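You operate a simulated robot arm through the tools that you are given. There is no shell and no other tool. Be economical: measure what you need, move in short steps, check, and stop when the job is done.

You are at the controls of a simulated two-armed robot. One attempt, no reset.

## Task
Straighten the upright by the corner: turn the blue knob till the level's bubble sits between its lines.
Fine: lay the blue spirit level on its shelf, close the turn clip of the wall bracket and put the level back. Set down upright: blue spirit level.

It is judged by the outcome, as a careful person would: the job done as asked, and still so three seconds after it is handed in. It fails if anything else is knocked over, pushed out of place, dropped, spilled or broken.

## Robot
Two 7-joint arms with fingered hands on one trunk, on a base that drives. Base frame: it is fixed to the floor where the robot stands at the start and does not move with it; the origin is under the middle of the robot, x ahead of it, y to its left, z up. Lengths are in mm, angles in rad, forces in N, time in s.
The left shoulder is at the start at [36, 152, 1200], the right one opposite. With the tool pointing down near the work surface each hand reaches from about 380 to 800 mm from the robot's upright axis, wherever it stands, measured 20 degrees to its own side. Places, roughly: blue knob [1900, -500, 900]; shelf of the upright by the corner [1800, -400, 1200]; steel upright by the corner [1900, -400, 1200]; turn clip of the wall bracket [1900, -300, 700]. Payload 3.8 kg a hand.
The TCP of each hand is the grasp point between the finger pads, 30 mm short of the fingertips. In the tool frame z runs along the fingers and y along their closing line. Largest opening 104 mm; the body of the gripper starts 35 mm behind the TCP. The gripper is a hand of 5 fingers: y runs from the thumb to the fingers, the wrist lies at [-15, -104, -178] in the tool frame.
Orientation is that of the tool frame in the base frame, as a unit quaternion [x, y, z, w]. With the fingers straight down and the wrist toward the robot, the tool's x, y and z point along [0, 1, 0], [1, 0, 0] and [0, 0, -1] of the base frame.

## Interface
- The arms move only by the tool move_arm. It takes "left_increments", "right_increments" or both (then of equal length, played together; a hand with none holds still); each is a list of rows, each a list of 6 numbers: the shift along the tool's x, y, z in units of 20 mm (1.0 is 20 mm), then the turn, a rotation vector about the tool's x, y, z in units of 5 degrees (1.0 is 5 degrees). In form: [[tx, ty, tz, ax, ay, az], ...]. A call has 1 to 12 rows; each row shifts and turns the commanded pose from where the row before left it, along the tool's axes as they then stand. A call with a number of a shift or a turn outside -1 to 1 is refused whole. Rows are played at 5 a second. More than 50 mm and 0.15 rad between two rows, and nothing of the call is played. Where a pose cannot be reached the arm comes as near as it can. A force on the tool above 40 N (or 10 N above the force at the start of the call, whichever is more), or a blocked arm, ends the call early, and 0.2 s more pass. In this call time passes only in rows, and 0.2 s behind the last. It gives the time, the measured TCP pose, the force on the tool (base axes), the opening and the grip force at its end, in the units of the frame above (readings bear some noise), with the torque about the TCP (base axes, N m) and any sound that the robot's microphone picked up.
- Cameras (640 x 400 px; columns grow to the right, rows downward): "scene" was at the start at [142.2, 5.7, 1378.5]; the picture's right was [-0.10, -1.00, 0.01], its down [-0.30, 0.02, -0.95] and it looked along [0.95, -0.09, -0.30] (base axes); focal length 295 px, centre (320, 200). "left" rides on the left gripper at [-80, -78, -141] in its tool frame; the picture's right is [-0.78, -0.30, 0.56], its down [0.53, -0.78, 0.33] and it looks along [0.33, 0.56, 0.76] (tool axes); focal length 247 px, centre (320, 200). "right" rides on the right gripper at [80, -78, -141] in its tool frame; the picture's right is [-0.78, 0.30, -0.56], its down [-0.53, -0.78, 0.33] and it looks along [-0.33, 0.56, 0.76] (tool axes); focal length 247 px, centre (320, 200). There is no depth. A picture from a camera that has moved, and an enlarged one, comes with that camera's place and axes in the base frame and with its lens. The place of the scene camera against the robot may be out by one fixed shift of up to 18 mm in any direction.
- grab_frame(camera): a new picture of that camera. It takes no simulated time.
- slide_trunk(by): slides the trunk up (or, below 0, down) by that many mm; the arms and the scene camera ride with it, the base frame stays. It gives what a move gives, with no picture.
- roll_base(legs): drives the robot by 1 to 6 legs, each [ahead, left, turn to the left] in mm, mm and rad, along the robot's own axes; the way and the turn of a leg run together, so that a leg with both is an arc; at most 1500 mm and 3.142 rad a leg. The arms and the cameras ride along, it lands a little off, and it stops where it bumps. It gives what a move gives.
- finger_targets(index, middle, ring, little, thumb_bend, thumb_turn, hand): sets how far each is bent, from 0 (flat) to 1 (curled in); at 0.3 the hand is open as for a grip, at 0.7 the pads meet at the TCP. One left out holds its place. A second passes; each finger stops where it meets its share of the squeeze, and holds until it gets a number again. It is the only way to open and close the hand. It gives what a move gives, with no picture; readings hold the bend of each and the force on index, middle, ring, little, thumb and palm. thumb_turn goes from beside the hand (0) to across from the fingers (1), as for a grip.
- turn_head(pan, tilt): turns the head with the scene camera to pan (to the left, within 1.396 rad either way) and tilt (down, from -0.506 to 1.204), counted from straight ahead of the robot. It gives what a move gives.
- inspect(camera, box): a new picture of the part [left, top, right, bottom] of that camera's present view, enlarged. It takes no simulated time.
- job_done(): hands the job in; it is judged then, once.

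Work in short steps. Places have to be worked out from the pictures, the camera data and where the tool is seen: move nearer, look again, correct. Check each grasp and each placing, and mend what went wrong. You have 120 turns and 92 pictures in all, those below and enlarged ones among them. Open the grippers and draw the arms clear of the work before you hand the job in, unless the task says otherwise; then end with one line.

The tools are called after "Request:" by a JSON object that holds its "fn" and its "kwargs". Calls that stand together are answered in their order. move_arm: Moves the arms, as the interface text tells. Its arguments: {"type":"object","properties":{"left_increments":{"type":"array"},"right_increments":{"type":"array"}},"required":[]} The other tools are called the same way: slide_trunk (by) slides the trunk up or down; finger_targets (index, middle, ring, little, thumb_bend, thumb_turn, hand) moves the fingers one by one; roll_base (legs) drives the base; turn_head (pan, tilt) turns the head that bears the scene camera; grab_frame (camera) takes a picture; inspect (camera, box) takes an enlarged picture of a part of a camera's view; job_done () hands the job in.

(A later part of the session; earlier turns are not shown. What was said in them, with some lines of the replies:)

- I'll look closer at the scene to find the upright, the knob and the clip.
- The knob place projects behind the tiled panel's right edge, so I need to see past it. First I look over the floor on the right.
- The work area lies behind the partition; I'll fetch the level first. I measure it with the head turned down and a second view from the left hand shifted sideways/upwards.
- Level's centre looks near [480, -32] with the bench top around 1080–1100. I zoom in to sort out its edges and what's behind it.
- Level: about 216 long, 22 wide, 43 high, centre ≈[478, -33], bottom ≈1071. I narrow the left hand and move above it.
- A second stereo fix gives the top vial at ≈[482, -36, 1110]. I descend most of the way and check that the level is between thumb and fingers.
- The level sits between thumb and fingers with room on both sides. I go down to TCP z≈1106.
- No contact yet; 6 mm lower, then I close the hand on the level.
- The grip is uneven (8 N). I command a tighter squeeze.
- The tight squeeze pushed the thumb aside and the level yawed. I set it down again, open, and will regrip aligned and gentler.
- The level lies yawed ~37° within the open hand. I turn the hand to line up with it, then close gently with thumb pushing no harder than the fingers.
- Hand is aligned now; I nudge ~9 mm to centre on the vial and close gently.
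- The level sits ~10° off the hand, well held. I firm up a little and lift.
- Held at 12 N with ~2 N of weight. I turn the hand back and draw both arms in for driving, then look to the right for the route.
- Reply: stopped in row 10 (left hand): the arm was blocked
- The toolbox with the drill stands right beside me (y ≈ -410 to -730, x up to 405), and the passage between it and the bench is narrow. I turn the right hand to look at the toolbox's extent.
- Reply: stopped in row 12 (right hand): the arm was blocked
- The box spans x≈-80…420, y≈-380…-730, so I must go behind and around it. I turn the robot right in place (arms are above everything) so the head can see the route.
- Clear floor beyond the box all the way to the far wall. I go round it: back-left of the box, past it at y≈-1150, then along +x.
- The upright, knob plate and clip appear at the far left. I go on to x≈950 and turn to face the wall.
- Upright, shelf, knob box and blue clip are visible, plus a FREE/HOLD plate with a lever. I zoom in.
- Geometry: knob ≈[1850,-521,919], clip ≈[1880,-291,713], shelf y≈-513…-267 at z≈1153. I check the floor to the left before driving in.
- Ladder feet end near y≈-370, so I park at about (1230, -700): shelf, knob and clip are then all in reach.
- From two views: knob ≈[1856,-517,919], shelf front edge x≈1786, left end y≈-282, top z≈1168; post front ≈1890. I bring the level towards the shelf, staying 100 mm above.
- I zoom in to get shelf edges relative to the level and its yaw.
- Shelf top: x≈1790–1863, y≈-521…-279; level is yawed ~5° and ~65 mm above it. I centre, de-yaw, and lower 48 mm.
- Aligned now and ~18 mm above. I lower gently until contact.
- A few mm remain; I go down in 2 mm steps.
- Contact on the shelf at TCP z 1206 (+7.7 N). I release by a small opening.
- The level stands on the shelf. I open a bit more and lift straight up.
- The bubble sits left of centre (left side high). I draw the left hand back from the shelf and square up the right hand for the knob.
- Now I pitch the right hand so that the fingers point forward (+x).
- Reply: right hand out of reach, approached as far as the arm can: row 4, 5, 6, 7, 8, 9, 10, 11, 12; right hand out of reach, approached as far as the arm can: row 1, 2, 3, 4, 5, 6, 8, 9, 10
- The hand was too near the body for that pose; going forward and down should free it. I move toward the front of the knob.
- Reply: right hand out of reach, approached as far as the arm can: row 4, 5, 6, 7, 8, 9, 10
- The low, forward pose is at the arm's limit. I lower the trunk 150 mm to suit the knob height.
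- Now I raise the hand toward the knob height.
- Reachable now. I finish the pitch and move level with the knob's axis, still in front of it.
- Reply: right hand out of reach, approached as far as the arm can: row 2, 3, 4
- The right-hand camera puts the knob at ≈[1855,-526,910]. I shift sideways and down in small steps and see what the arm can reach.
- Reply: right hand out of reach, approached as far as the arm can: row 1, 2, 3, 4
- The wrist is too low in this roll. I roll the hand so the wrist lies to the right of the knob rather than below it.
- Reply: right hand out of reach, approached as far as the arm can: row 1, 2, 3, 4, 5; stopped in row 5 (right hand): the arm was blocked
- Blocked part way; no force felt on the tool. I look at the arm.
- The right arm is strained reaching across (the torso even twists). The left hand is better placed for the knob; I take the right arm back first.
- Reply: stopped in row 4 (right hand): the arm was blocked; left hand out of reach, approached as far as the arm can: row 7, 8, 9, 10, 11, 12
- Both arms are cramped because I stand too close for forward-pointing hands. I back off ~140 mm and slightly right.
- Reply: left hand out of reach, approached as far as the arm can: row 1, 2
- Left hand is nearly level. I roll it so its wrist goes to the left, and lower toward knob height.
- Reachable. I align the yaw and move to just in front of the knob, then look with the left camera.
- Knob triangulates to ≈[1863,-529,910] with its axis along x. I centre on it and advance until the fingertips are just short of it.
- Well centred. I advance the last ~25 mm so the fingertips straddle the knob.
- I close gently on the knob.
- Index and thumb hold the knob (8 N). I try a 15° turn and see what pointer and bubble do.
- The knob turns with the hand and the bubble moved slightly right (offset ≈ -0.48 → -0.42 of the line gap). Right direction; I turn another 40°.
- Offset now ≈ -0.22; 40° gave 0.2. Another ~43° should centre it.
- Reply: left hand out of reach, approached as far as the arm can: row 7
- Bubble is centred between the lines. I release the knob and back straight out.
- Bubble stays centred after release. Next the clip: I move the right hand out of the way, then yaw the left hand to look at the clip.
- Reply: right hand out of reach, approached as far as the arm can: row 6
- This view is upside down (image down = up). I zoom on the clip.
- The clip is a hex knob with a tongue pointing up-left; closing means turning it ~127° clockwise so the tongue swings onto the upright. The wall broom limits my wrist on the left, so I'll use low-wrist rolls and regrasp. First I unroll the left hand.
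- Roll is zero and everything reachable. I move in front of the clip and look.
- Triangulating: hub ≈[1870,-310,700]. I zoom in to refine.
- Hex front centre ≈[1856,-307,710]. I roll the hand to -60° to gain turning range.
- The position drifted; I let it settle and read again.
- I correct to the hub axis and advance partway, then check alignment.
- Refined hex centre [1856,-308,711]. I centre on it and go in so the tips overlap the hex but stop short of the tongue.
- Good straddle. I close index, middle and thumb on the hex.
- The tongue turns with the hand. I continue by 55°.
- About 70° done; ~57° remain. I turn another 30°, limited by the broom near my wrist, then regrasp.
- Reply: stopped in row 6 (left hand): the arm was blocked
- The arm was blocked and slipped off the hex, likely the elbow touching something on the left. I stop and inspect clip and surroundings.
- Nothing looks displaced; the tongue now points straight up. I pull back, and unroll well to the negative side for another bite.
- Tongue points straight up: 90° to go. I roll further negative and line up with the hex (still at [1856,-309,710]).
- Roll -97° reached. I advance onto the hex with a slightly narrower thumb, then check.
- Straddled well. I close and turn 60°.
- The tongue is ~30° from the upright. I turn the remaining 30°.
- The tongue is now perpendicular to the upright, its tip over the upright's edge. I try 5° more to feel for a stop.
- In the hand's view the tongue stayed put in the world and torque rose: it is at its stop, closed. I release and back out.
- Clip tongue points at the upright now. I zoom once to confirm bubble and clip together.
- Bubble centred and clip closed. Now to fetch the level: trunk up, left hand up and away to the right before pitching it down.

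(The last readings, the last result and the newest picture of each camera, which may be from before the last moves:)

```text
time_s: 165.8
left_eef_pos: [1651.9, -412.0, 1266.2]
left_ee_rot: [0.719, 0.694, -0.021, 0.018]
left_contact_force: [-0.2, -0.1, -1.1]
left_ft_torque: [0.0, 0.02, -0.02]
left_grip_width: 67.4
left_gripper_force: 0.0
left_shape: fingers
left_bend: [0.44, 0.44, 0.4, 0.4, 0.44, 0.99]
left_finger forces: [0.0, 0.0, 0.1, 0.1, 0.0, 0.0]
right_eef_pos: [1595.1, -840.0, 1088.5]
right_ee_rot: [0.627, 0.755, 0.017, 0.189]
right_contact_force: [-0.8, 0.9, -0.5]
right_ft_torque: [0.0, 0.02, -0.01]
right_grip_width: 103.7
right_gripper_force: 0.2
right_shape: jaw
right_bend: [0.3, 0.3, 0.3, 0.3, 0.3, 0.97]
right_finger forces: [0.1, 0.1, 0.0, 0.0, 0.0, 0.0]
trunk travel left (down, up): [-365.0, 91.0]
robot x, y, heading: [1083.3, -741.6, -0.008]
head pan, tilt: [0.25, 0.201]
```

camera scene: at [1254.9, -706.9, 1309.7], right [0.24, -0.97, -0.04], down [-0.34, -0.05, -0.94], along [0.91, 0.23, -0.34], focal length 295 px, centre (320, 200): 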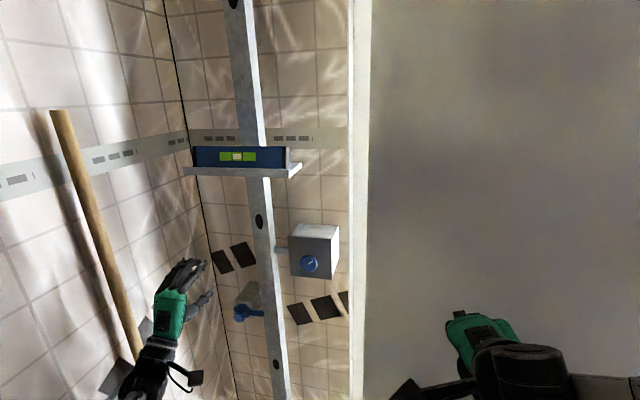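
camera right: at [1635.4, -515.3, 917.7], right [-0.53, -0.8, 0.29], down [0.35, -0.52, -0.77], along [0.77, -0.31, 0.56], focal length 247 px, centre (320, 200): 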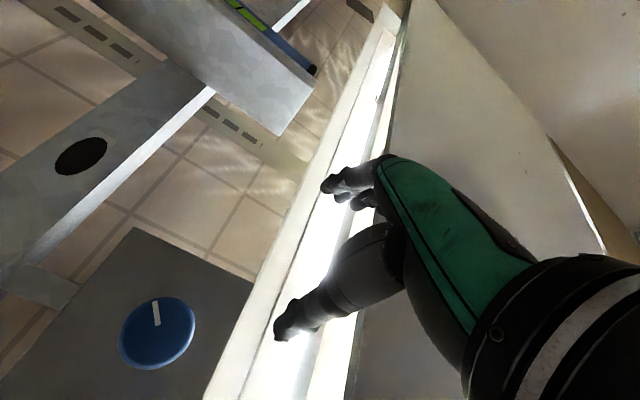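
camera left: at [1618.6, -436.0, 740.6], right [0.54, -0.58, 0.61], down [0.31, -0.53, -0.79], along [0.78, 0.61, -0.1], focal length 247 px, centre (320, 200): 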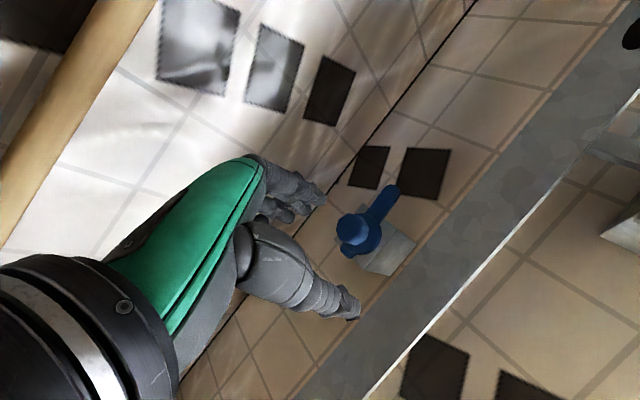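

Hand points down again. I raise it, fix a 3° tilt, pull the right hand back, then drive forward to the placing stance.

Request:
{"fn": "move_arm", "kwargs": {"left_increments": [[0, 0, -1, 0, 0.63, 0], [0, 0, -1, 0, 0, 0], [0, 0, -1, 0, 0, 0], [0, 0, 0, 0, 0, 0], [0, 0, 0, 0, 0, 0], [0, 0, 0, 0, 0, 0]], "right_increments": [[0, -1, 0, 0, 0, 0], [0, -1, 0, 0, 0, 0], [0, -1, 0, 0, 0, 0], [0, -1, 0, 0, 0, 0], [0, -1, 0, 0, 0, 0], [0, -1, 0, 0, 0, 0]]}}

Request:
{"fn": "roll_base", "kwargs": {"legs": [[135, 15, 0.008]]}}

Request:
{"fn": "grab_frame", "kwargs": {"camera": "left"}}

```text
time_s: 167.2
left_eef_pos: [1650.6, -409.8, 1326.5]
left_ee_rot: [0.72, 0.694, -0.001, -0.001]
left_contact_force: [0.1, 0.0, -0.2]
left_ft_torque: [-0.01, -0.01, -0.01]
left_grip_width: 67.1
left_gripper_force: 0.0
left_shape: fingers
left_bend: [0.44, 0.44, 0.4, 0.4, 0.44, 0.99]
left_finger forces: [0.1, 0.0, 0.1, 0.0, 0.0, 0.1]
right_eef_pos: [1482.0, -866.0, 1056.5]
right_ee_rot: [0.628, 0.755, 0.017, 0.189]
right_contact_force: [-1.0, 0.2, -0.3]
right_ft_torque: [-0.04, -0.01, 0.0]
right_grip_width: 103.9
right_gripper_force: 0.1
right_shape: jaw
right_bend: [0.3, 0.3, 0.3, 0.3, 0.3, 0.97]
right_finger forces: [0.1, 0.0, 0.0, 0.1, 0.0, 0.0]
trunk travel left (down, up): [-365.0, 91.0]
robot x, y, heading: [1080.8, -744.1, -0.006]
head pan, tilt: [0.25, 0.201]
```

```text
time_s: 168.5
left_eef_pos: [1783.7, -392.7, 1328.1]
left_ee_rot: [0.718, 0.696, -0.001, -0.001]
left_contact_force: [-0.8, 1.0, 0.6]
left_ft_torque: [0.02, 0.01, 0.01]
left_grip_width: 67.4
left_gripper_force: 0.2
left_shape: fingers
left_bend: [0.44, 0.44, 0.4, 0.4, 0.44, 0.99]
left_finger forces: [0.1, 0.0, 0.0, 0.0, 0.0, 0.0]
right_eef_pos: [1616.9, -847.9, 1057.9]
right_ee_rot: [0.625, 0.757, 0.018, 0.19]
right_contact_force: [-0.2, -0.5, 0.2]
right_ft_torque: [0.03, -0.03, -0.04]
right_grip_width: 103.9
right_gripper_force: 0.1
right_shape: jaw
right_bend: [0.3, 0.3, 0.3, 0.3, 0.3, 0.97]
right_finger forces: [0.0, 0.1, 0.0, 0.1, 0.0, 0.0]
trunk travel left (down, up): [-365.0, 91.0]
robot x, y, heading: [1219.8, -727.6, 0.002]
head pan, tilt: [0.25, 0.201]
```

```text
11 pictures are left
camera left: at [1703.4, -469.7, 1468.1], right [-0.32, -0.77, -0.56], down [-0.76, 0.56, -0.33], along [0.57, 0.32, -0.76], focal length 247 px, centre (320, 200)
```

left: 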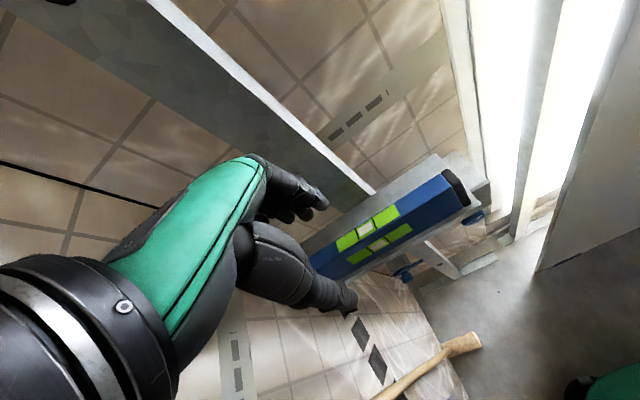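

Level's vial is at ≈[1822,-403]. One zoom to get the level's yaw right before descending.

Request:
{"fn": "inspect", "kwargs": {"camera": "left", "box": [300, 150, 500, 290]}}

```text
2.86 times, centred on (400, 220) of left
camera zoom: at [1703.4, -469.7, 1468.1], right [-0.32, -0.77, -0.56], down [-0.76, 0.56, -0.33], along [0.57, 0.32, -0.76], focal length 706 px, centre (91, 143)
```

zoom: 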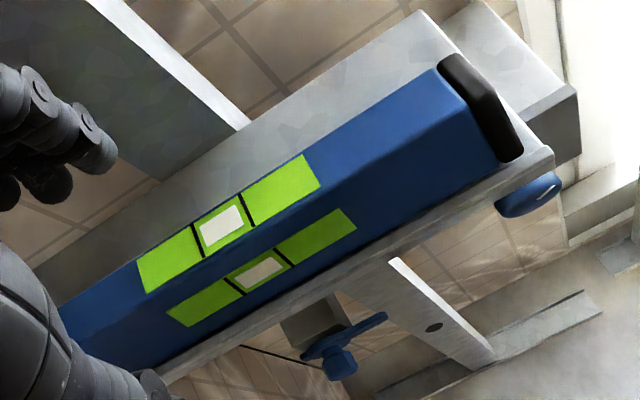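

Level is square (yaw ≈0), centre ≈[1820,-403], top ≈1220. I set the fingers narrower at the back and descend over it.

Request:
{"fn": "finger_targets", "kwargs": {"hand": "left", "index": 0.5, "middle": 0.5, "ring": 0.5, "little": 0.5, "thumb_bend": 0.42, "thumb_turn": 1.0}}

Request:
{"fn": "move_arm", "kwargs": {"left_increments": [[-0.5, 0.9, 0, 0, 0, 0], [0, 0.85, 0, 0, 0, 0], [0, 0, 1, 0, 0, 0], [0, 0, 1, 0, 0, 0], [0, 0, 1, 0, 0, 0]]}}

Request:
{"fn": "grab_frame", "kwargs": {"camera": "left"}}

```text
time_s: 169.5
left_eef_pos: [1786.0, -391.0, 1326.2]
left_ee_rot: [0.717, 0.697, -0.001, 0.0]
left_contact_force: [-0.3, 0.5, -0.2]
left_ft_torque: [-0.05, -0.01, -0.02]
left_grip_width: 62.1
left_gripper_force: 0.0
left_shape: fingers
left_bend: [0.5, 0.5, 0.5, 0.5, 0.42, 0.99]
left_finger forces: [0.1, 0.0, 0.1, 0.1, 0.0, 0.1]
right_eef_pos: [1617.3, -848.3, 1057.4]
right_ee_rot: [0.624, 0.757, 0.018, 0.19]
right_contact_force: [-0.4, 0.1, 0.3]
right_ft_torque: [-0.05, 0.02, -0.02]
right_grip_width: 104.0
right_gripper_force: 0.1
right_shape: jaw
right_bend: [0.3, 0.3, 0.3, 0.3, 0.3, 0.97]
right_finger forces: [0.1, 0.1, 0.0, 0.0, 0.1, 0.0]
trunk travel left (down, up): [-365.0, 91.0]
robot x, y, heading: [1222.7, -730.0, -0.0]
head pan, tilt: [0.25, 0.201]
```

```text
time_s: 170.7
left_eef_pos: [1821.0, -402.4, 1265.7]
left_ee_rot: [0.718, 0.696, 0.0, 0.001]
left_contact_force: [-0.4, -0.2, 0.3]
left_ft_torque: [0.03, 0.0, 0.02]
left_grip_width: 62.2
left_gripper_force: 0.1
left_shape: fingers
left_bend: [0.5, 0.5, 0.5, 0.5, 0.42, 0.99]
left_finger forces: [0.0, 0.1, 0.1, 0.1, 0.0, 0.1]
right_eef_pos: [1619.1, -847.9, 1057.7]
right_ee_rot: [0.625, 0.757, 0.018, 0.189]
right_contact_force: [-0.8, 1.3, -0.3]
right_ft_torque: [0.0, 0.02, -0.01]
right_grip_width: 103.8
right_gripper_force: 0.0
right_shape: jaw
right_bend: [0.3, 0.3, 0.3, 0.3, 0.3, 0.97]
right_finger forces: [0.0, 0.0, 0.0, 0.1, 0.1, 0.0]
trunk travel left (down, up): [-365.0, 91.0]
robot x, y, heading: [1223.5, -728.3, -0.001]
head pan, tilt: [0.25, 0.201]
```

```text
9 pictures are left
camera left: at [1740.6, -480.5, 1406.9], right [-0.32, -0.77, -0.56], down [-0.76, 0.56, -0.33], along [0.56, 0.32, -0.76], focal length 247 px, centre (320, 200)
```

left: 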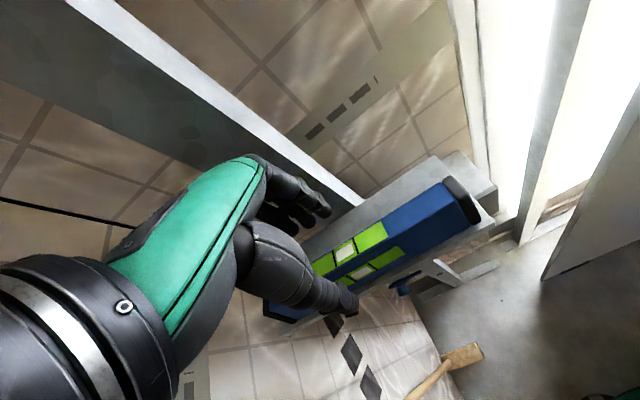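

Aligned ([1820,-405]). I descend to grasp height.

Request:
{"fn": "move_arm", "kwargs": {"left_increments": [[0, 0, 1, 0, 0, 0], [0, 0, 1, 0, 0, 0], [0, 0, 0.85, 0, 0, 0]]}}

Request:
{"fn": "finger_targets", "kwargs": {"hand": "left", "index": 0.7, "middle": 0.7, "ring": 0.7, "little": 0.7, "thumb_bend": 0.68}}

Request:
{"fn": "finger_targets", "kwargs": {"hand": "left", "index": 0.71, "middle": 0.72, "ring": 0.72, "thumb_bend": 0.71}}

```text
time_s: 171.5
left_eef_pos: [1819.8, -401.7, 1209.0]
left_ee_rot: [0.717, 0.697, 0.0, -0.001]
left_contact_force: [1.2, -0.2, -0.3]
left_ft_torque: [0.02, 0.01, 0.0]
left_grip_width: 62.1
left_gripper_force: 0.0
left_shape: fingers
left_bend: [0.5, 0.5, 0.5, 0.5, 0.42, 0.99]
left_finger forces: [0.0, 0.0, 0.0, 0.1, 0.1, 0.1]
right_eef_pos: [1619.0, -848.7, 1057.7]
right_ee_rot: [0.624, 0.758, 0.018, 0.189]
right_contact_force: [0.2, 0.1, -0.9]
right_ft_torque: [-0.02, 0.01, 0.0]
right_grip_width: 103.7
right_gripper_force: 0.0
right_shape: jaw
right_bend: [0.3, 0.3, 0.3, 0.3, 0.3, 0.97]
right_finger forces: [0.0, 0.0, 0.1, 0.1, 0.0, 0.0]
trunk travel left (down, up): [-365.0, 91.0]
robot x, y, heading: [1214.4, -730.3, -0.002]
head pan, tilt: [0.25, 0.201]
```

```text
time_s: 172.5
left_eef_pos: [1821.4, -403.0, 1210.1]
left_ee_rot: [0.718, 0.696, -0.002, 0.0]
left_contact_force: [3.3, -0.8, 2.9]
left_ft_torque: [0.04, -0.07, -0.14]
left_grip_width: 20.7
left_gripper_force: 8.7
left_shape: fingers
left_bend: [0.67, 0.68, 0.68, 0.69, 0.6, 1.0]
left_finger forces: [3.4, 3.1, 2.5, 1.6, 7.4, 0.0]
right_eef_pos: [1620.4, -848.7, 1057.3]
right_ee_rot: [0.625, 0.757, 0.018, 0.189]
right_contact_force: [1.5, -0.2, 0.5]
right_ft_torque: [-0.02, -0.03, 0.0]
right_grip_width: 103.9
right_gripper_force: 0.1
right_shape: jaw
right_bend: [0.3, 0.3, 0.3, 0.3, 0.3, 0.97]
right_finger forces: [0.1, 0.0, 0.0, 0.1, 0.0, 0.0]
trunk travel left (down, up): [-365.0, 91.0]
robot x, y, heading: [1220.0, -727.9, 0.003]
head pan, tilt: [0.25, 0.201]
```

```text
time_s: 173.5
left_eef_pos: [1819.7, -402.1, 1210.1]
left_ee_rot: [0.718, 0.696, -0.001, 0.001]
left_contact_force: [-0.2, 0.2, 1.8]
left_ft_torque: [-0.05, 0.03, -0.06]
left_grip_width: 20.2
left_gripper_force: 11.8
left_shape: fingers
left_bend: [0.67, 0.71, 0.71, 0.7, 0.59, 1.0]
left_finger forces: [3.8, 4.1, 3.2, 0.0, 11.6, 0.1]
right_eef_pos: [1618.0, -848.2, 1057.2]
right_ee_rot: [0.624, 0.758, 0.018, 0.189]
right_contact_force: [-1.1, 0.1, 0.5]
right_ft_torque: [0.0, -0.01, 0.01]
right_grip_width: 103.8
right_gripper_force: 0.2
right_shape: jaw
right_bend: [0.3, 0.3, 0.3, 0.3, 0.3, 0.97]
right_finger forces: [0.1, 0.1, 0.1, 0.0, 0.0, 0.0]
trunk travel left (down, up): [-365.0, 91.0]
robot x, y, heading: [1220.6, -730.5, 0.001]
head pan, tilt: [0.25, 0.201]
```

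Good even grip (12 N). I lift clear and draw back from the shelf.

Request:
{"fn": "move_arm", "kwargs": {"left_increments": [[0, 0, -0.6, 0, 0, 0], [0, 0, -1, 0, 0, 0], [0, 0, -1, 0, 0, 0], [0, 0, -1, 0, 0, 0], [0, -1, -0.5, 0, 0, 0], [-1, -1, 0, 0, 0, 0], [-1, -1, 0, 0, 0, 0], [-1, -1, 0, 0, 0, 0], [-1, -1, 0, 0, 0, 0], [-1, -1, 0, 0, 0, 0], [-1, -1, 0, 0, 0, 0]]}}

Request:
{"fn": "grab_frame", "kwargs": {"camera": "left"}}

```text
time_s: 175.9
left_eef_pos: [1674.5, -521.4, 1291.9]
left_ee_rot: [0.717, 0.697, -0.001, 0.0]
left_contact_force: [-0.4, -0.7, -1.6]
left_ft_torque: [0.01, 0.0, 0.02]
left_grip_width: 20.6
left_gripper_force: 10.6
left_shape: fingers
left_bend: [0.66, 0.71, 0.71, 0.7, 0.6, 1.0]
left_finger forces: [4.8, 3.6, 2.2, 0.1, 10.6, 0.0]
right_eef_pos: [1618.3, -848.7, 1057.1]
right_ee_rot: [0.625, 0.757, 0.018, 0.189]
right_contact_force: [-0.2, 0.5, -0.7]
right_ft_torque: [0.02, -0.01, -0.02]
right_grip_width: 103.7
right_gripper_force: 0.2
right_shape: jaw
right_bend: [0.3, 0.3, 0.3, 0.3, 0.3, 0.97]
right_finger forces: [0.0, 0.0, 0.0, 0.1, 0.1, 0.1]
trunk travel left (down, up): [-365.0, 91.0]
robot x, y, heading: [1219.1, -730.7, -0.0]
head pan, tilt: [0.25, 0.201]
```

```text
8 pictures are left
camera left: at [1595.9, -597.4, 1432.4], right [-0.32, -0.77, -0.56], down [-0.76, 0.56, -0.33], along [0.56, 0.32, -0.76], focal length 247 px, centre (320, 200)
```

left: 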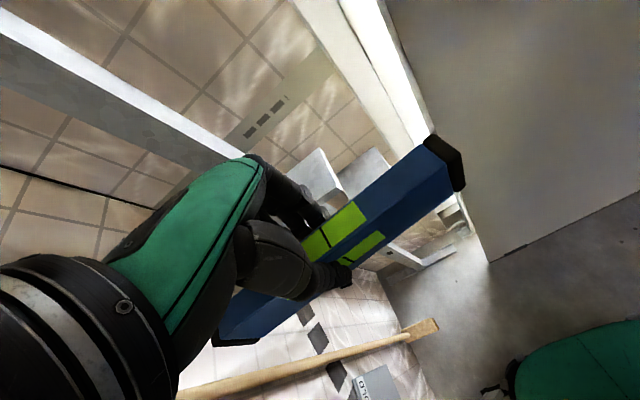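

Level is square and centred in the hand. I tuck the left hand in and raise the right hand for driving.

Request:
{"fn": "move_arm", "kwargs": {"left_increments": [[0, -1, 0, 0, 0, 0], [0, -1, 0, 0, 0, 0], [-1, 0, 0, 0, 0, 0], [-1, 0, 0, 0, 0, 0], [-1, 0, 0, 0, 0, 0], [-1, 0, 0, 0, 0, 0], [0, 0, 0, 0, 0, 0], [0, 0, 0, 0, 0, 0], [0, 0, 0, 0, 0, 0], [0, 0, 0, 0, 0, 0]], "right_increments": [[-0.3, 0, -1, 0, 0, 0], [-0.3, 0, -1, 0, 0, 0], [-0.3, 0, -1, 0, 0, 0], [-0.3, 0, -1, 0, 0, 0], [-0.3, 0, -1, 0, 0, 0], [-0.3, 0, -1, 0, 0, 0], [-0.3, 0, -1, 0, 0, 0], [-0.3, 0, -1, 0, 0, 0], [-0.3, 0, -1, 0, 0, 0], [-0.3, 0, -1, 0, 0, 0]]}}

Request:
{"fn": "roll_base", "kwargs": {"legs": [[0, -385, 0]]}}

```text
time_s: 178.1
left_eef_pos: [1634.4, -597.6, 1290.7]
left_ee_rot: [0.718, 0.696, -0.001, 0.0]
left_contact_force: [0.9, -0.4, -2.6]
left_ft_torque: [0.01, -0.02, -0.04]
left_grip_width: 20.5
left_gripper_force: 10.7
left_shape: fingers
left_bend: [0.66, 0.71, 0.71, 0.7, 0.6, 1.0]
left_finger forces: [4.8, 3.6, 2.0, 0.1, 10.4, 0.0]
right_eef_pos: [1595.8, -849.9, 1258.8]
right_ee_rot: [0.625, 0.757, 0.017, 0.189]
right_contact_force: [-0.6, -0.2, -0.2]
right_ft_torque: [-0.01, 0.0, 0.01]
right_grip_width: 103.8
right_gripper_force: 0.0
right_shape: jaw
right_bend: [0.3, 0.3, 0.3, 0.3, 0.3, 0.97]
right_finger forces: [0.0, 0.0, 0.1, 0.1, 0.1, 0.1]
right hand out of reach, approached as far as the arm can: row 2, 3, 4, 5, 6, 7
trunk travel left (down, up): [-365.0, 91.0]
robot x, y, heading: [1221.7, -731.1, -0.0]
head pan, tilt: [0.25, 0.201]
```

```text
time_s: 180.5
left_eef_pos: [1634.3, -983.6, 1292.1]
left_ee_rot: [0.718, 0.696, -0.002, 0.0]
left_contact_force: [-0.7, -0.3, -2.1]
left_ft_torque: [0.0, 0.01, -0.03]
left_grip_width: 20.4
left_gripper_force: 10.9
left_shape: fingers
left_bend: [0.66, 0.71, 0.71, 0.7, 0.6, 1.0]
left_finger forces: [4.9, 3.5, 2.1, 0.0, 10.4, 0.0]
right_eef_pos: [1593.9, -1236.2, 1258.5]
right_ee_rot: [0.624, 0.758, 0.017, 0.189]
right_contact_force: [0.0, 0.6, -1.0]
right_ft_torque: [-0.02, 0.02, 0.01]
right_grip_width: 103.7
right_gripper_force: 0.1
right_shape: jaw
right_bend: [0.3, 0.3, 0.3, 0.3, 0.3, 0.97]
right_finger forces: [0.1, 0.0, 0.1, 0.0, 0.1, 0.0]
trunk travel left (down, up): [-365.0, 91.0]
robot x, y, heading: [1219.6, -1115.8, -0.003]
head pan, tilt: [0.25, 0.201]
```

I retrace the route backwards round the box, checking the pose before each stretch.

Request:
{"fn": "roll_base", "kwargs": {"legs": [[-900, 0, 0], [-870, -15, 0]]}}

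Request:
{"fn": "roll_base", "kwargs": {"legs": [[0, 1120, 0]]}}

```text
time_s: 189.5
left_eef_pos: [-143.1, -998.8, 1290.7]
left_ee_rot: [0.719, 0.695, -0.001, 0.0]
left_contact_force: [0.1, -0.2, -1.6]
left_ft_torque: [-0.01, -0.01, 0.03]
left_grip_width: 20.7
left_gripper_force: 10.7
left_shape: fingers
left_bend: [0.66, 0.71, 0.71, 0.7, 0.6, 1.0]
left_finger forces: [4.9, 3.6, 2.0, 0.1, 10.4, 0.1]
right_eef_pos: [-184.0, -1249.3, 1256.9]
right_ee_rot: [0.625, 0.757, 0.017, 0.189]
right_contact_force: [0.0, -0.3, -0.1]
right_ft_torque: [-0.02, 0.01, -0.03]
right_grip_width: 104.0
right_gripper_force: 0.0
right_shape: jaw
right_bend: [0.3, 0.3, 0.3, 0.3, 0.3, 0.97]
right_finger forces: [0.1, 0.1, 0.1, 0.0, 0.0, 0.1]
trunk travel left (down, up): [-365.0, 91.0]
robot x, y, heading: [-560.4, -1123.1, -0.006]
head pan, tilt: [0.25, 0.201]
```

```text
time_s: 195.2
left_eef_pos: [-147.0, 121.9, 1291.1]
left_ee_rot: [0.715, 0.699, 0.0, -0.001]
left_contact_force: [-0.8, 0.7, -1.5]
left_ft_torque: [0.0, -0.04, -0.02]
left_grip_width: 20.9
left_gripper_force: 11.2
left_shape: fingers
left_bend: [0.66, 0.71, 0.71, 0.7, 0.6, 1.0]
left_finger forces: [4.8, 3.7, 2.0, 0.0, 10.5, 0.0]
right_eef_pos: [-185.3, -130.3, 1257.0]
right_ee_rot: [0.622, 0.76, 0.019, 0.189]
right_contact_force: [0.6, -0.2, 1.2]
right_ft_torque: [-0.01, -0.02, 0.03]
right_grip_width: 104.0
right_gripper_force: 0.1
right_shape: jaw
right_bend: [0.3, 0.3, 0.3, 0.3, 0.3, 0.97]
right_finger forces: [0.0, 0.1, 0.0, 0.0, 0.0, 0.0]
trunk travel left (down, up): [-365.0, 91.0]
robot x, y, heading: [-557.8, -9.6, 0.003]
head pan, tilt: [0.25, 0.201]
```

Now forward to the bench; then I look down with the head.

Request:
{"fn": "roll_base", "kwargs": {"legs": [[555, 8, -0.003]]}}

Request:
{"fn": "turn_head", "kwargs": {"pan": 0.0, "tilt": 0.75}}

Request:
{"fn": "grab_frame", "kwargs": {"camera": "scene"}}

```text
time_s: 198.2
left_eef_pos: [373.9, 132.7, 1289.9]
left_ee_rot: [0.713, 0.701, 0.0, -0.002]
left_contact_force: [-0.3, -0.3, -1.5]
left_ft_torque: [0.02, -0.01, 0.01]
left_grip_width: 20.7
left_gripper_force: 10.6
left_shape: fingers
left_bend: [0.65, 0.71, 0.71, 0.7, 0.6, 1.0]
left_finger forces: [4.9, 3.9, 2.1, 0.0, 10.7, 0.0]
right_eef_pos: [336.6, -121.6, 1258.1]
right_ee_rot: [0.622, 0.759, 0.018, 0.189]
right_contact_force: [-0.2, 0.5, -0.4]
right_ft_torque: [-0.01, 0.0, 0.02]
right_grip_width: 103.9
right_gripper_force: 0.0
right_shape: jaw
right_bend: [0.3, 0.3, 0.3, 0.3, 0.3, 0.97]
right_finger forces: [0.0, 0.0, 0.0, 0.0, 0.0, 0.0]
trunk travel left (down, up): [-365.0, 91.0]
robot x, y, heading: [-35.3, -2.3, 0.009]
head pan, tilt: [0.25, 0.201]
stopped in leg 1: the robot was blocked; the commanded pose is now the measured one
```

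```text
time_s: 199.1
left_eef_pos: [375.1, 133.5, 1291.5]
left_ee_rot: [0.713, 0.701, 0.0, 0.0]
left_contact_force: [-0.3, -0.6, -1.3]
left_ft_torque: [0.0, -0.03, -0.03]
left_grip_width: 20.5
left_gripper_force: 10.7
left_shape: fingers
left_bend: [0.65, 0.71, 0.71, 0.7, 0.6, 1.0]
left_finger forces: [4.8, 4.0, 2.2, 0.0, 10.8, 0.0]
right_eef_pos: [337.5, -122.7, 1258.1]
right_ee_rot: [0.622, 0.759, 0.02, 0.19]
right_contact_force: [-0.3, -0.1, -0.8]
right_ft_torque: [-0.03, 0.0, 0.06]
right_grip_width: 103.8
right_gripper_force: 0.0
right_shape: jaw
right_bend: [0.3, 0.3, 0.3, 0.3, 0.3, 0.97]
right_finger forces: [0.0, 0.0, 0.0, 0.1, 0.0, 0.0]
trunk travel left (down, up): [-365.0, 91.0]
robot x, y, heading: [-35.4, -0.1, 0.008]
head pan, tilt: [0.0, 0.75]
```

```text
7 pictures are left
camera scene: at [61.5, 12.6, 1431.1], right [0.01, -1.0, 0.0], down [-0.7, 0.0, -0.72], along [0.72, 0.0, -0.7], focal length 295 px, centre (320, 200)
```

scene: 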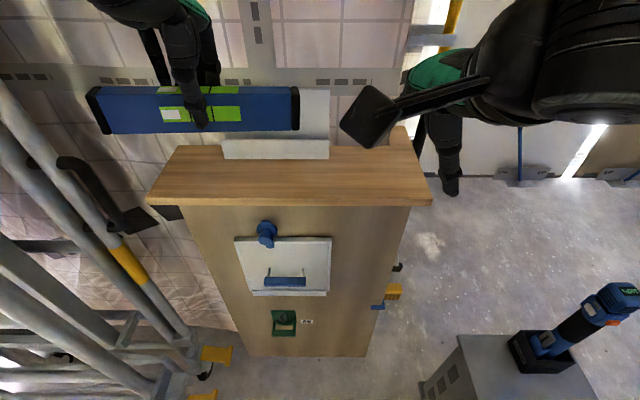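

The base stopped slightly short but nothing has moved and the reach suffices. I carry the level over its old place.

Request:
{"fn": "move_arm", "kwargs": {"left_increments": [[-0.91, 0.58, 0, 0, 0, 0], [-0.91, 0.58, 0, 0, 0, 0], [-0.91, 0.58, 0, 0, 0, 0], [-0.91, 0.58, 0, 0, 0, 0], [-0.91, 0.58, 0, 0, 0, 0], [-0.91, 0.58, 0, 0, 0, 0], [-0.91, 0.58, 0, 0, 0, 0], [-0.91, 0.58, 0, 0, 0, 0], [-0.91, 0.58, 0, 0, 0, 0.1]]}}

Request:
{"fn": "move_arm", "kwargs": {"left_increments": [[0, 0, 1, 0, 0, 0], [0, 0, 1, 0, 0, 0], [0, 0, 1, 0, 0, 0], [0, 0, 1, 0, 0, 0], [0, 0, 1, 0, 0, 0], [0, 0, 1, 0, 0, 0], [0, 0, 1, 0, 0, 0]]}}

Request:
{"fn": "grab_frame", "kwargs": {"camera": "scene"}}

```text
time_s: 201.1
left_eef_pos: [480.9, -33.8, 1288.5]
left_ee_rot: [0.716, 0.698, -0.001, -0.003]
left_contact_force: [-0.7, 0.6, -2.4]
left_ft_torque: [0.02, -0.02, 0.02]
left_grip_width: 20.4
left_gripper_force: 10.2
left_shape: fingers
left_bend: [0.65, 0.71, 0.71, 0.7, 0.6, 1.0]
left_finger forces: [4.8, 3.7, 1.9, 0.0, 10.5, 0.0]
right_eef_pos: [341.8, -123.9, 1256.0]
right_ee_rot: [0.623, 0.759, 0.018, 0.189]
right_contact_force: [-0.4, -0.6, -0.9]
right_ft_torque: [-0.02, -0.01, 0.01]
right_grip_width: 104.1
right_gripper_force: 0.0
right_shape: jaw
right_bend: [0.3, 0.3, 0.3, 0.3, 0.3, 0.97]
right_finger forces: [0.1, 0.0, 0.1, 0.2, 0.0, 0.0]
trunk travel left (down, up): [-365.0, 91.0]
robot x, y, heading: [-35.8, -5.8, 0.005]
head pan, tilt: [0.0, 0.75]
```

```text
time_s: 202.7
left_eef_pos: [479.7, -30.1, 1149.9]
left_ee_rot: [0.716, 0.698, -0.001, -0.002]
left_contact_force: [-0.5, 0.7, -1.8]
left_ft_torque: [-0.01, -0.03, 0.01]
left_grip_width: 20.6
left_gripper_force: 10.4
left_shape: fingers
left_bend: [0.65, 0.71, 0.71, 0.7, 0.6, 1.0]
left_finger forces: [4.8, 3.7, 2.0, 0.1, 10.4, 0.0]
right_eef_pos: [341.0, -120.5, 1257.4]
right_ee_rot: [0.622, 0.76, 0.018, 0.189]
right_contact_force: [0.7, -0.2, 0.4]
right_ft_torque: [0.01, -0.01, -0.01]
right_grip_width: 103.8
right_gripper_force: 0.1
right_shape: jaw
right_bend: [0.3, 0.3, 0.3, 0.3, 0.3, 0.97]
right_finger forces: [0.1, 0.0, 0.0, 0.0, 0.1, 0.0]
trunk travel left (down, up): [-365.0, 91.0]
robot x, y, heading: [-37.1, 0.2, 0.003]
head pan, tilt: [0.0, 0.75]
```

```text
6 pictures are left
camera scene: at [65.0, 13.6, 1430.8], right [0.01, -1.0, 0.0], down [-0.7, 0.0, -0.71], along [0.71, 0.0, -0.7], focal length 295 px, centre (320, 200)
```

scene: 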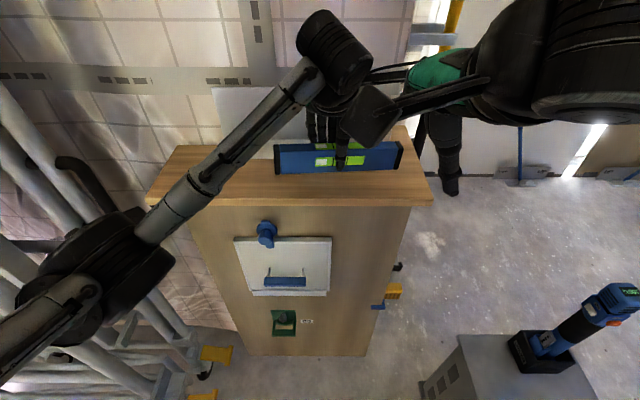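

The level is ~5° yawed; I correct it and lower toward the bench.

Request:
{"fn": "move_arm", "kwargs": {"left_increments": [[0, 0, 0, 0, 0, 1], [0, 0, 0.8, 0, 0, 0], [0, 0, 0.7, 0, 0, 0], [0, 0, 0.25, 0, 0, 0]]}}

Request:
{"fn": "move_arm", "kwargs": {"left_increments": [[0, 0, 0.15, 0, 0, 0]]}}

Request:
{"fn": "move_arm", "kwargs": {"left_increments": [[0, 0, 0.12, 0, 0, 0]]}}

```text
time_s: 203.7
left_eef_pos: [479.8, -31.2, 1114.9]
left_ee_rot: [0.746, 0.666, -0.001, -0.001]
left_contact_force: [0.0, -1.1, -1.8]
left_ft_torque: [-0.01, -0.01, -0.02]
left_grip_width: 20.5
left_gripper_force: 10.3
left_shape: fingers
left_bend: [0.65, 0.71, 0.71, 0.7, 0.6, 1.0]
left_finger forces: [4.8, 3.7, 1.9, 0.0, 10.5, 0.0]
right_eef_pos: [340.3, -120.5, 1257.0]
right_ee_rot: [0.622, 0.759, 0.019, 0.189]
right_contact_force: [0.7, 0.1, 0.3]
right_ft_torque: [0.02, 0.01, -0.04]
right_grip_width: 104.0
right_gripper_force: 0.0
right_shape: jaw
right_bend: [0.3, 0.3, 0.3, 0.3, 0.3, 0.97]
right_finger forces: [0.0, 0.1, 0.0, 0.1, 0.0, 0.0]
trunk travel left (down, up): [-365.0, 91.0]
robot x, y, heading: [-34.3, -1.2, 0.008]
head pan, tilt: [0.0, 0.75]
```

```text
time_s: 204.1
left_eef_pos: [478.9, -32.1, 1112.6]
left_ee_rot: [0.746, 0.666, -0.001, -0.001]
left_contact_force: [-0.9, -0.2, -2.6]
left_ft_torque: [0.03, 0.0, -0.02]
left_grip_width: 20.5
left_gripper_force: 10.6
left_shape: fingers
left_bend: [0.65, 0.71, 0.71, 0.7, 0.6, 1.0]
left_finger forces: [4.8, 3.7, 1.8, 0.0, 10.4, 0.0]
right_eef_pos: [341.7, -120.8, 1257.3]
right_ee_rot: [0.622, 0.76, 0.018, 0.189]
right_contact_force: [0.6, -1.7, 0.6]
right_ft_torque: [0.01, -0.02, 0.0]
right_grip_width: 103.9
right_gripper_force: 0.1
right_shape: jaw
right_bend: [0.3, 0.3, 0.3, 0.3, 0.3, 0.97]
right_finger forces: [0.0, 0.1, 0.0, 0.0, 0.0, 0.0]
trunk travel left (down, up): [-365.0, 91.0]
robot x, y, heading: [-34.7, -3.4, 0.003]
head pan, tilt: [0.0, 0.75]
```

```text
time_s: 204.5
left_eef_pos: [479.4, -31.4, 1109.1]
left_ee_rot: [0.746, 0.666, -0.001, -0.002]
left_contact_force: [0.1, -0.2, -1.5]
left_ft_torque: [-0.01, 0.01, 0.01]
left_grip_width: 20.3
left_gripper_force: 11.0
left_shape: fingers
left_bend: [0.65, 0.71, 0.71, 0.7, 0.6, 1.0]
left_finger forces: [4.7, 3.7, 1.9, 0.0, 10.4, 0.1]
right_eef_pos: [341.2, -121.3, 1257.2]
right_ee_rot: [0.622, 0.76, 0.018, 0.189]
right_contact_force: [0.2, -0.1, 0.7]
right_ft_torque: [0.0, -0.03, -0.02]
right_grip_width: 103.9
right_gripper_force: 0.1
right_shape: jaw
right_bend: [0.3, 0.3, 0.3, 0.3, 0.3, 0.97]
right_finger forces: [0.0, 0.1, 0.0, 0.1, 0.1, 0.0]
trunk travel left (down, up): [-365.0, 91.0]
robot x, y, heading: [-35.7, -1.6, 0.006]
head pan, tilt: [0.0, 0.75]
```

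No contact yet; I continue in 2 mm steps until it touches.

Request:
{"fn": "move_arm", "kwargs": {"left_increments": [[0, 0, 0.1, 0, 0, 0]]}}

Request:
{"fn": "move_arm", "kwargs": {"left_increments": [[0, 0, 0.1, 0, 0, 0]]}}

Request:
{"fn": "move_arm", "kwargs": {"left_increments": [[0, 0, 0.08, 0, 0, 0]]}}

```text
time_s: 204.9
left_eef_pos: [479.0, -32.2, 1106.9]
left_ee_rot: [0.746, 0.666, 0.0, -0.001]
left_contact_force: [0.8, 0.1, -2.1]
left_ft_torque: [-0.08, -0.03, 0.03]
left_grip_width: 20.6
left_gripper_force: 11.1
left_shape: fingers
left_bend: [0.65, 0.71, 0.71, 0.7, 0.6, 1.0]
left_finger forces: [5.0, 3.7, 1.8, 0.1, 10.5, 0.0]
right_eef_pos: [340.4, -120.5, 1257.2]
right_ee_rot: [0.622, 0.76, 0.018, 0.189]
right_contact_force: [-0.2, 0.9, -0.4]
right_ft_torque: [0.02, -0.01, 0.02]
right_grip_width: 103.6
right_gripper_force: 0.2
right_shape: jaw
right_bend: [0.3, 0.3, 0.3, 0.3, 0.3, 0.97]
right_finger forces: [0.1, 0.1, 0.0, 0.0, 0.1, 0.0]
trunk travel left (down, up): [-365.0, 91.0]
robot x, y, heading: [-36.0, 1.1, 0.0]
head pan, tilt: [0.0, 0.75]
```

```text
time_s: 205.3
left_eef_pos: [478.6, -31.6, 1105.7]
left_ee_rot: [0.747, 0.665, -0.001, -0.002]
left_contact_force: [-0.5, 0.0, -0.9]
left_ft_torque: [-0.06, -0.04, -0.01]
left_grip_width: 20.5
left_gripper_force: 10.4
left_shape: fingers
left_bend: [0.65, 0.71, 0.71, 0.7, 0.6, 1.0]
left_finger forces: [5.1, 3.8, 1.7, 0.0, 10.5, 0.0]
right_eef_pos: [339.8, -121.6, 1257.8]
right_ee_rot: [0.623, 0.759, 0.018, 0.19]
right_contact_force: [-0.5, 0.8, -0.3]
right_ft_torque: [0.01, 0.0, 0.01]
right_grip_width: 103.7
right_gripper_force: 0.1
right_shape: jaw
right_bend: [0.3, 0.3, 0.3, 0.3, 0.3, 0.97]
right_finger forces: [0.1, 0.0, 0.0, 0.0, 0.0, 0.1]
trunk travel left (down, up): [-365.0, 91.0]
robot x, y, heading: [-36.4, 2.4, 0.009]
head pan, tilt: [0.0, 0.75]
```

```text
time_s: 205.7
left_eef_pos: [479.6, -31.6, 1105.5]
left_ee_rot: [0.746, 0.666, -0.001, -0.001]
left_contact_force: [0.5, -0.4, -0.5]
left_ft_torque: [-0.08, -0.03, 0.0]
left_grip_width: 20.6
left_gripper_force: 11.1
left_shape: fingers
left_bend: [0.65, 0.71, 0.71, 0.7, 0.6, 1.0]
left_finger forces: [5.1, 3.7, 1.8, 0.0, 10.5, 0.1]
right_eef_pos: [340.1, -120.4, 1257.3]
right_ee_rot: [0.622, 0.76, 0.018, 0.188]
right_contact_force: [-0.4, 0.2, -0.5]
right_ft_torque: [-0.01, 0.03, 0.02]
right_grip_width: 104.0
right_gripper_force: 0.1
right_shape: jaw
right_bend: [0.3, 0.3, 0.3, 0.3, 0.3, 0.97]
right_finger forces: [0.0, 0.0, 0.0, 0.0, 0.1, 0.0]
trunk travel left (down, up): [-365.0, 91.0]
robot x, y, heading: [-38.3, -0.5, 0.003]
head pan, tilt: [0.0, 0.75]
```

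One edge is touching; a little further to seat it fully.

Request:
{"fn": "move_arm", "kwargs": {"left_increments": [[0, 0, 0.1, 0, 0, 0]]}}

Request:
{"fn": "move_arm", "kwargs": {"left_increments": [[0, 0, 0.08, 0, 0, 0]]}}

```text
time_s: 206.1
left_eef_pos: [477.6, -32.6, 1103.7]
left_ee_rot: [0.746, 0.666, -0.001, 0.001]
left_contact_force: [1.4, -0.5, 4.6]
left_ft_torque: [-0.04, 0.0, 0.01]
left_grip_width: 20.2
left_gripper_force: 12.0
left_shape: fingers
left_bend: [0.65, 0.71, 0.71, 0.7, 0.61, 1.0]
left_finger forces: [5.7, 4.2, 2.0, 0.1, 11.0, 0.1]
right_eef_pos: [339.1, -120.8, 1256.9]
right_ee_rot: [0.623, 0.759, 0.017, 0.189]
right_contact_force: [-0.6, 0.0, -0.3]
right_ft_torque: [0.02, 0.01, 0.02]
right_grip_width: 103.9
right_gripper_force: 0.1
right_shape: jaw
right_bend: [0.3, 0.3, 0.3, 0.3, 0.3, 0.97]
right_finger forces: [0.0, 0.1, 0.0, 0.0, 0.0, 0.1]
trunk travel left (down, up): [-365.0, 91.0]
robot x, y, heading: [-34.6, 0.5, 0.008]
head pan, tilt: [0.0, 0.75]
```

```text
time_s: 206.5
left_eef_pos: [478.1, -31.1, 1103.2]
left_ee_rot: [0.746, 0.666, 0.0, 0.001]
left_contact_force: [1.9, -0.1, 12.6]
left_ft_torque: [0.02, 0.03, -0.01]
left_grip_width: 20.3
left_gripper_force: 12.7
left_shape: fingers
left_bend: [0.65, 0.71, 0.72, 0.7, 0.61, 1.0]
left_finger forces: [6.1, 5.2, 2.6, 0.0, 11.8, 0.1]
right_eef_pos: [338.8, -121.0, 1258.1]
right_ee_rot: [0.622, 0.759, 0.018, 0.19]
right_contact_force: [0.9, 0.2, -1.0]
right_ft_torque: [-0.02, 0.0, 0.02]
right_grip_width: 104.0
right_gripper_force: 0.0
right_shape: jaw
right_bend: [0.3, 0.3, 0.3, 0.3, 0.3, 0.97]
right_finger forces: [0.1, 0.0, 0.0, 0.0, 0.0, 0.1]
trunk travel left (down, up): [-365.0, 91.0]
robot x, y, heading: [-36.4, -3.8, 0.004]
head pan, tilt: [0.0, 0.75]
```

Seated (12 N). I open stepwise and lift straight up.

Request:
{"fn": "finger_targets", "kwargs": {"hand": "left", "index": 0.56, "middle": 0.56, "ring": 0.56, "little": 0.56, "thumb_bend": 0.5}}

Request:
{"fn": "finger_targets", "kwargs": {"hand": "left", "index": 0.44, "middle": 0.44, "ring": 0.44, "little": 0.44, "thumb_bend": 0.4}}

Request:
{"fn": "move_arm", "kwargs": {"left_increments": [[0, 0, -0.5, 0, 0, 0], [0, 0, -1, 0, 0, 0], [0, 0, -1, 0, 0, 0], [0, 0, -1, 0, 0, 0], [0, 0, -1, 0, 0, 0], [0, 0, -1, 0, 0, 0], [0, 0, -1, 0, 0, 0], [0, 0, -1, 0, 0, 0]]}}

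Request:
{"fn": "grab_frame", "kwargs": {"camera": "scene"}}

```text
time_s: 207.5
left_eef_pos: [479.5, -32.1, 1099.1]
left_ee_rot: [0.745, 0.667, -0.001, -0.001]
left_contact_force: [-0.1, 0.4, 0.2]
left_ft_torque: [-0.01, 0.0, -0.01]
left_grip_width: 43.5
left_gripper_force: 0.1
left_shape: fingers
left_bend: [0.56, 0.56, 0.56, 0.56, 0.5, 1.0]
left_finger forces: [0.1, 0.0, 0.0, 0.0, 0.0, 0.1]
right_eef_pos: [340.7, -121.1, 1255.3]
right_ee_rot: [0.622, 0.76, 0.018, 0.189]
right_contact_force: [1.1, -0.6, 0.1]
right_ft_torque: [0.03, 0.01, -0.01]
right_grip_width: 103.8
right_gripper_force: 0.0
right_shape: jaw
right_bend: [0.3, 0.3, 0.3, 0.3, 0.3, 0.97]
right_finger forces: [0.0, 0.0, 0.0, 0.0, 0.1, 0.0]
trunk travel left (down, up): [-365.0, 91.0]
robot x, y, heading: [-37.3, -6.6, 0.001]
head pan, tilt: [0.0, 0.75]
```

```text
time_s: 208.5
left_eef_pos: [480.3, -31.4, 1100.4]
left_ee_rot: [0.746, 0.666, -0.001, -0.001]
left_contact_force: [-0.2, 0.5, -0.6]
left_ft_torque: [0.03, 0.02, 0.02]
left_grip_width: 72.2
left_gripper_force: 0.0
left_shape: fingers
left_bend: [0.44, 0.44, 0.44, 0.44, 0.4, 0.99]
left_finger forces: [0.0, 0.0, 0.0, 0.0, 0.0, 0.1]
right_eef_pos: [340.1, -121.2, 1256.8]
right_ee_rot: [0.622, 0.76, 0.018, 0.188]
right_contact_force: [-0.5, 0.4, -1.5]
right_ft_torque: [0.03, -0.02, -0.03]
right_grip_width: 103.8
right_gripper_force: 0.0
right_shape: jaw
right_bend: [0.3, 0.3, 0.3, 0.3, 0.3, 0.97]
right_finger forces: [0.0, 0.0, 0.0, 0.1, 0.1, 0.1]
trunk travel left (down, up): [-365.0, 91.0]
robot x, y, heading: [-35.0, 1.0, 0.008]
head pan, tilt: [0.0, 0.75]
```

```text
time_s: 210.3
left_eef_pos: [479.0, -31.6, 1250.6]
left_ee_rot: [0.746, 0.666, -0.001, 0.0]
left_contact_force: [0.6, 0.4, -1.1]
left_ft_torque: [0.02, 0.0, -0.02]
left_grip_width: 72.0
left_gripper_force: 0.1
left_shape: fingers
left_bend: [0.44, 0.44, 0.44, 0.44, 0.4, 0.99]
left_finger forces: [0.1, 0.1, 0.0, 0.0, 0.0, 0.1]
right_eef_pos: [340.5, -121.5, 1256.7]
right_ee_rot: [0.622, 0.76, 0.018, 0.189]
right_contact_force: [-0.1, -0.7, -0.2]
right_ft_torque: [0.02, 0.0, -0.03]
right_grip_width: 103.8
right_gripper_force: 0.2
right_shape: jaw
right_bend: [0.3, 0.3, 0.3, 0.3, 0.3, 0.97]
right_finger forces: [0.1, 0.1, 0.1, 0.0, 0.0, 0.1]
trunk travel left (down, up): [-365.0, 91.0]
robot x, y, heading: [-35.2, -3.1, 0.009]
head pan, tilt: [0.0, 0.75]
```

```text
5 pictures are left
camera scene: at [64.5, 13.3, 1430.8], right [0.01, -1.0, 0.0], down [-0.7, 0.0, -0.72], along [0.72, 0.0, -0.7], focal length 295 px, centre (320, 200)
```

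scene: 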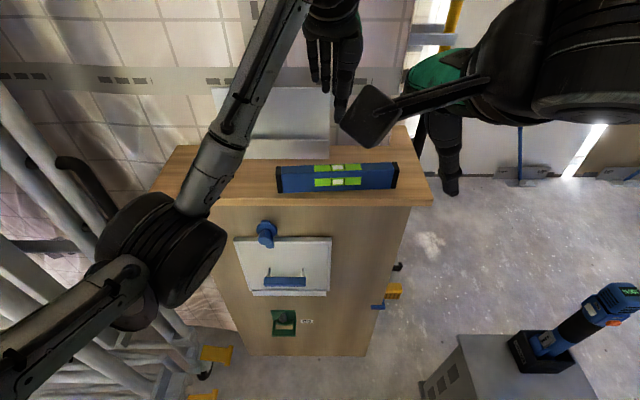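

The level stands upright in its old place. I back away to leave the arms clear and take one last look.

Request:
{"fn": "roll_base", "kwargs": {"legs": [[-260, 0, 0]]}}

Request:
{"fn": "turn_head", "kwargs": {"pan": -0.1, "tilt": 0.5}}

Request:
{"fn": "grab_frame", "kwargs": {"camera": "scene"}}

```text
time_s: 212.2
left_eef_pos: [221.8, -34.5, 1249.2]
left_ee_rot: [0.747, 0.665, -0.002, -0.002]
left_contact_force: [0.5, -0.7, -0.8]
left_ft_torque: [0.02, 0.02, 0.01]
left_grip_width: 72.1
left_gripper_force: 0.1
left_shape: fingers
left_bend: [0.44, 0.44, 0.44, 0.44, 0.4, 0.99]
left_finger forces: [0.0, 0.0, 0.1, 0.0, 0.0, 0.0]
right_eef_pos: [81.2, -123.1, 1256.2]
right_ee_rot: [0.623, 0.759, 0.017, 0.189]
right_contact_force: [0.6, -0.7, -0.1]
right_ft_torque: [0.02, 0.02, -0.02]
right_grip_width: 103.9
right_gripper_force: 0.0
right_shape: jaw
right_bend: [0.3, 0.3, 0.3, 0.3, 0.3, 0.97]
right_finger forces: [0.0, 0.1, 0.1, 0.1, 0.1, 0.0]
trunk travel left (down, up): [-365.0, 91.0]
robot x, y, heading: [-293.6, -1.9, 0.008]
head pan, tilt: [0.0, 0.75]
```

```text
time_s: 213.0
left_eef_pos: [219.2, -33.7, 1250.2]
left_ee_rot: [0.747, 0.665, -0.002, -0.001]
left_contact_force: [-0.3, 0.2, -0.2]
left_ft_torque: [-0.03, -0.04, -0.01]
left_grip_width: 72.3
left_gripper_force: 0.1
left_shape: fingers
left_bend: [0.44, 0.44, 0.44, 0.44, 0.4, 0.99]
left_finger forces: [0.0, 0.0, 0.0, 0.0, 0.0, 0.0]
right_eef_pos: [79.7, -122.5, 1257.9]
right_ee_rot: [0.624, 0.758, 0.018, 0.19]
right_contact_force: [0.4, 0.3, -0.1]
right_ft_torque: [0.0, 0.03, -0.05]
right_grip_width: 103.8
right_gripper_force: 0.1
right_shape: jaw
right_bend: [0.3, 0.3, 0.3, 0.3, 0.3, 0.97]
right_finger forces: [0.0, 0.1, 0.0, 0.0, 0.0, 0.1]
trunk travel left (down, up): [-365.0, 91.0]
robot x, y, heading: [-296.1, 2.8, 0.007]
head pan, tilt: [-0.099, 0.499]
```

```text
4 pictures are left
camera scene: at [-187.1, 3.1, 1452.6], right [-0.1, -1.0, 0.0], down [-0.5, 0.05, -0.87], along [0.86, -0.08, -0.5], focal length 295 px, centre (320, 200)
```

scene: 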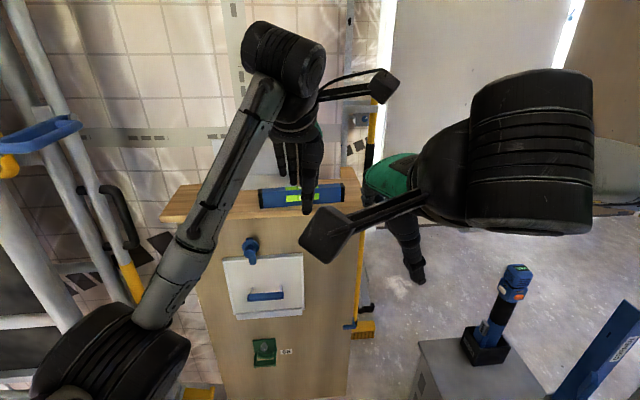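

Everything stands in place: the level is on the bench, the hands are empty and clear. I hand the job in.

Request:
{"fn": "job_done", "kwargs": {}}

```text
The job is handed in.
```

The upright is straightened: I turned the blue knob until the level's bubble sat between its lines, closed the turn clip onto the upright, saw the bubble still centred, and put the level back upright in its place on the bench.
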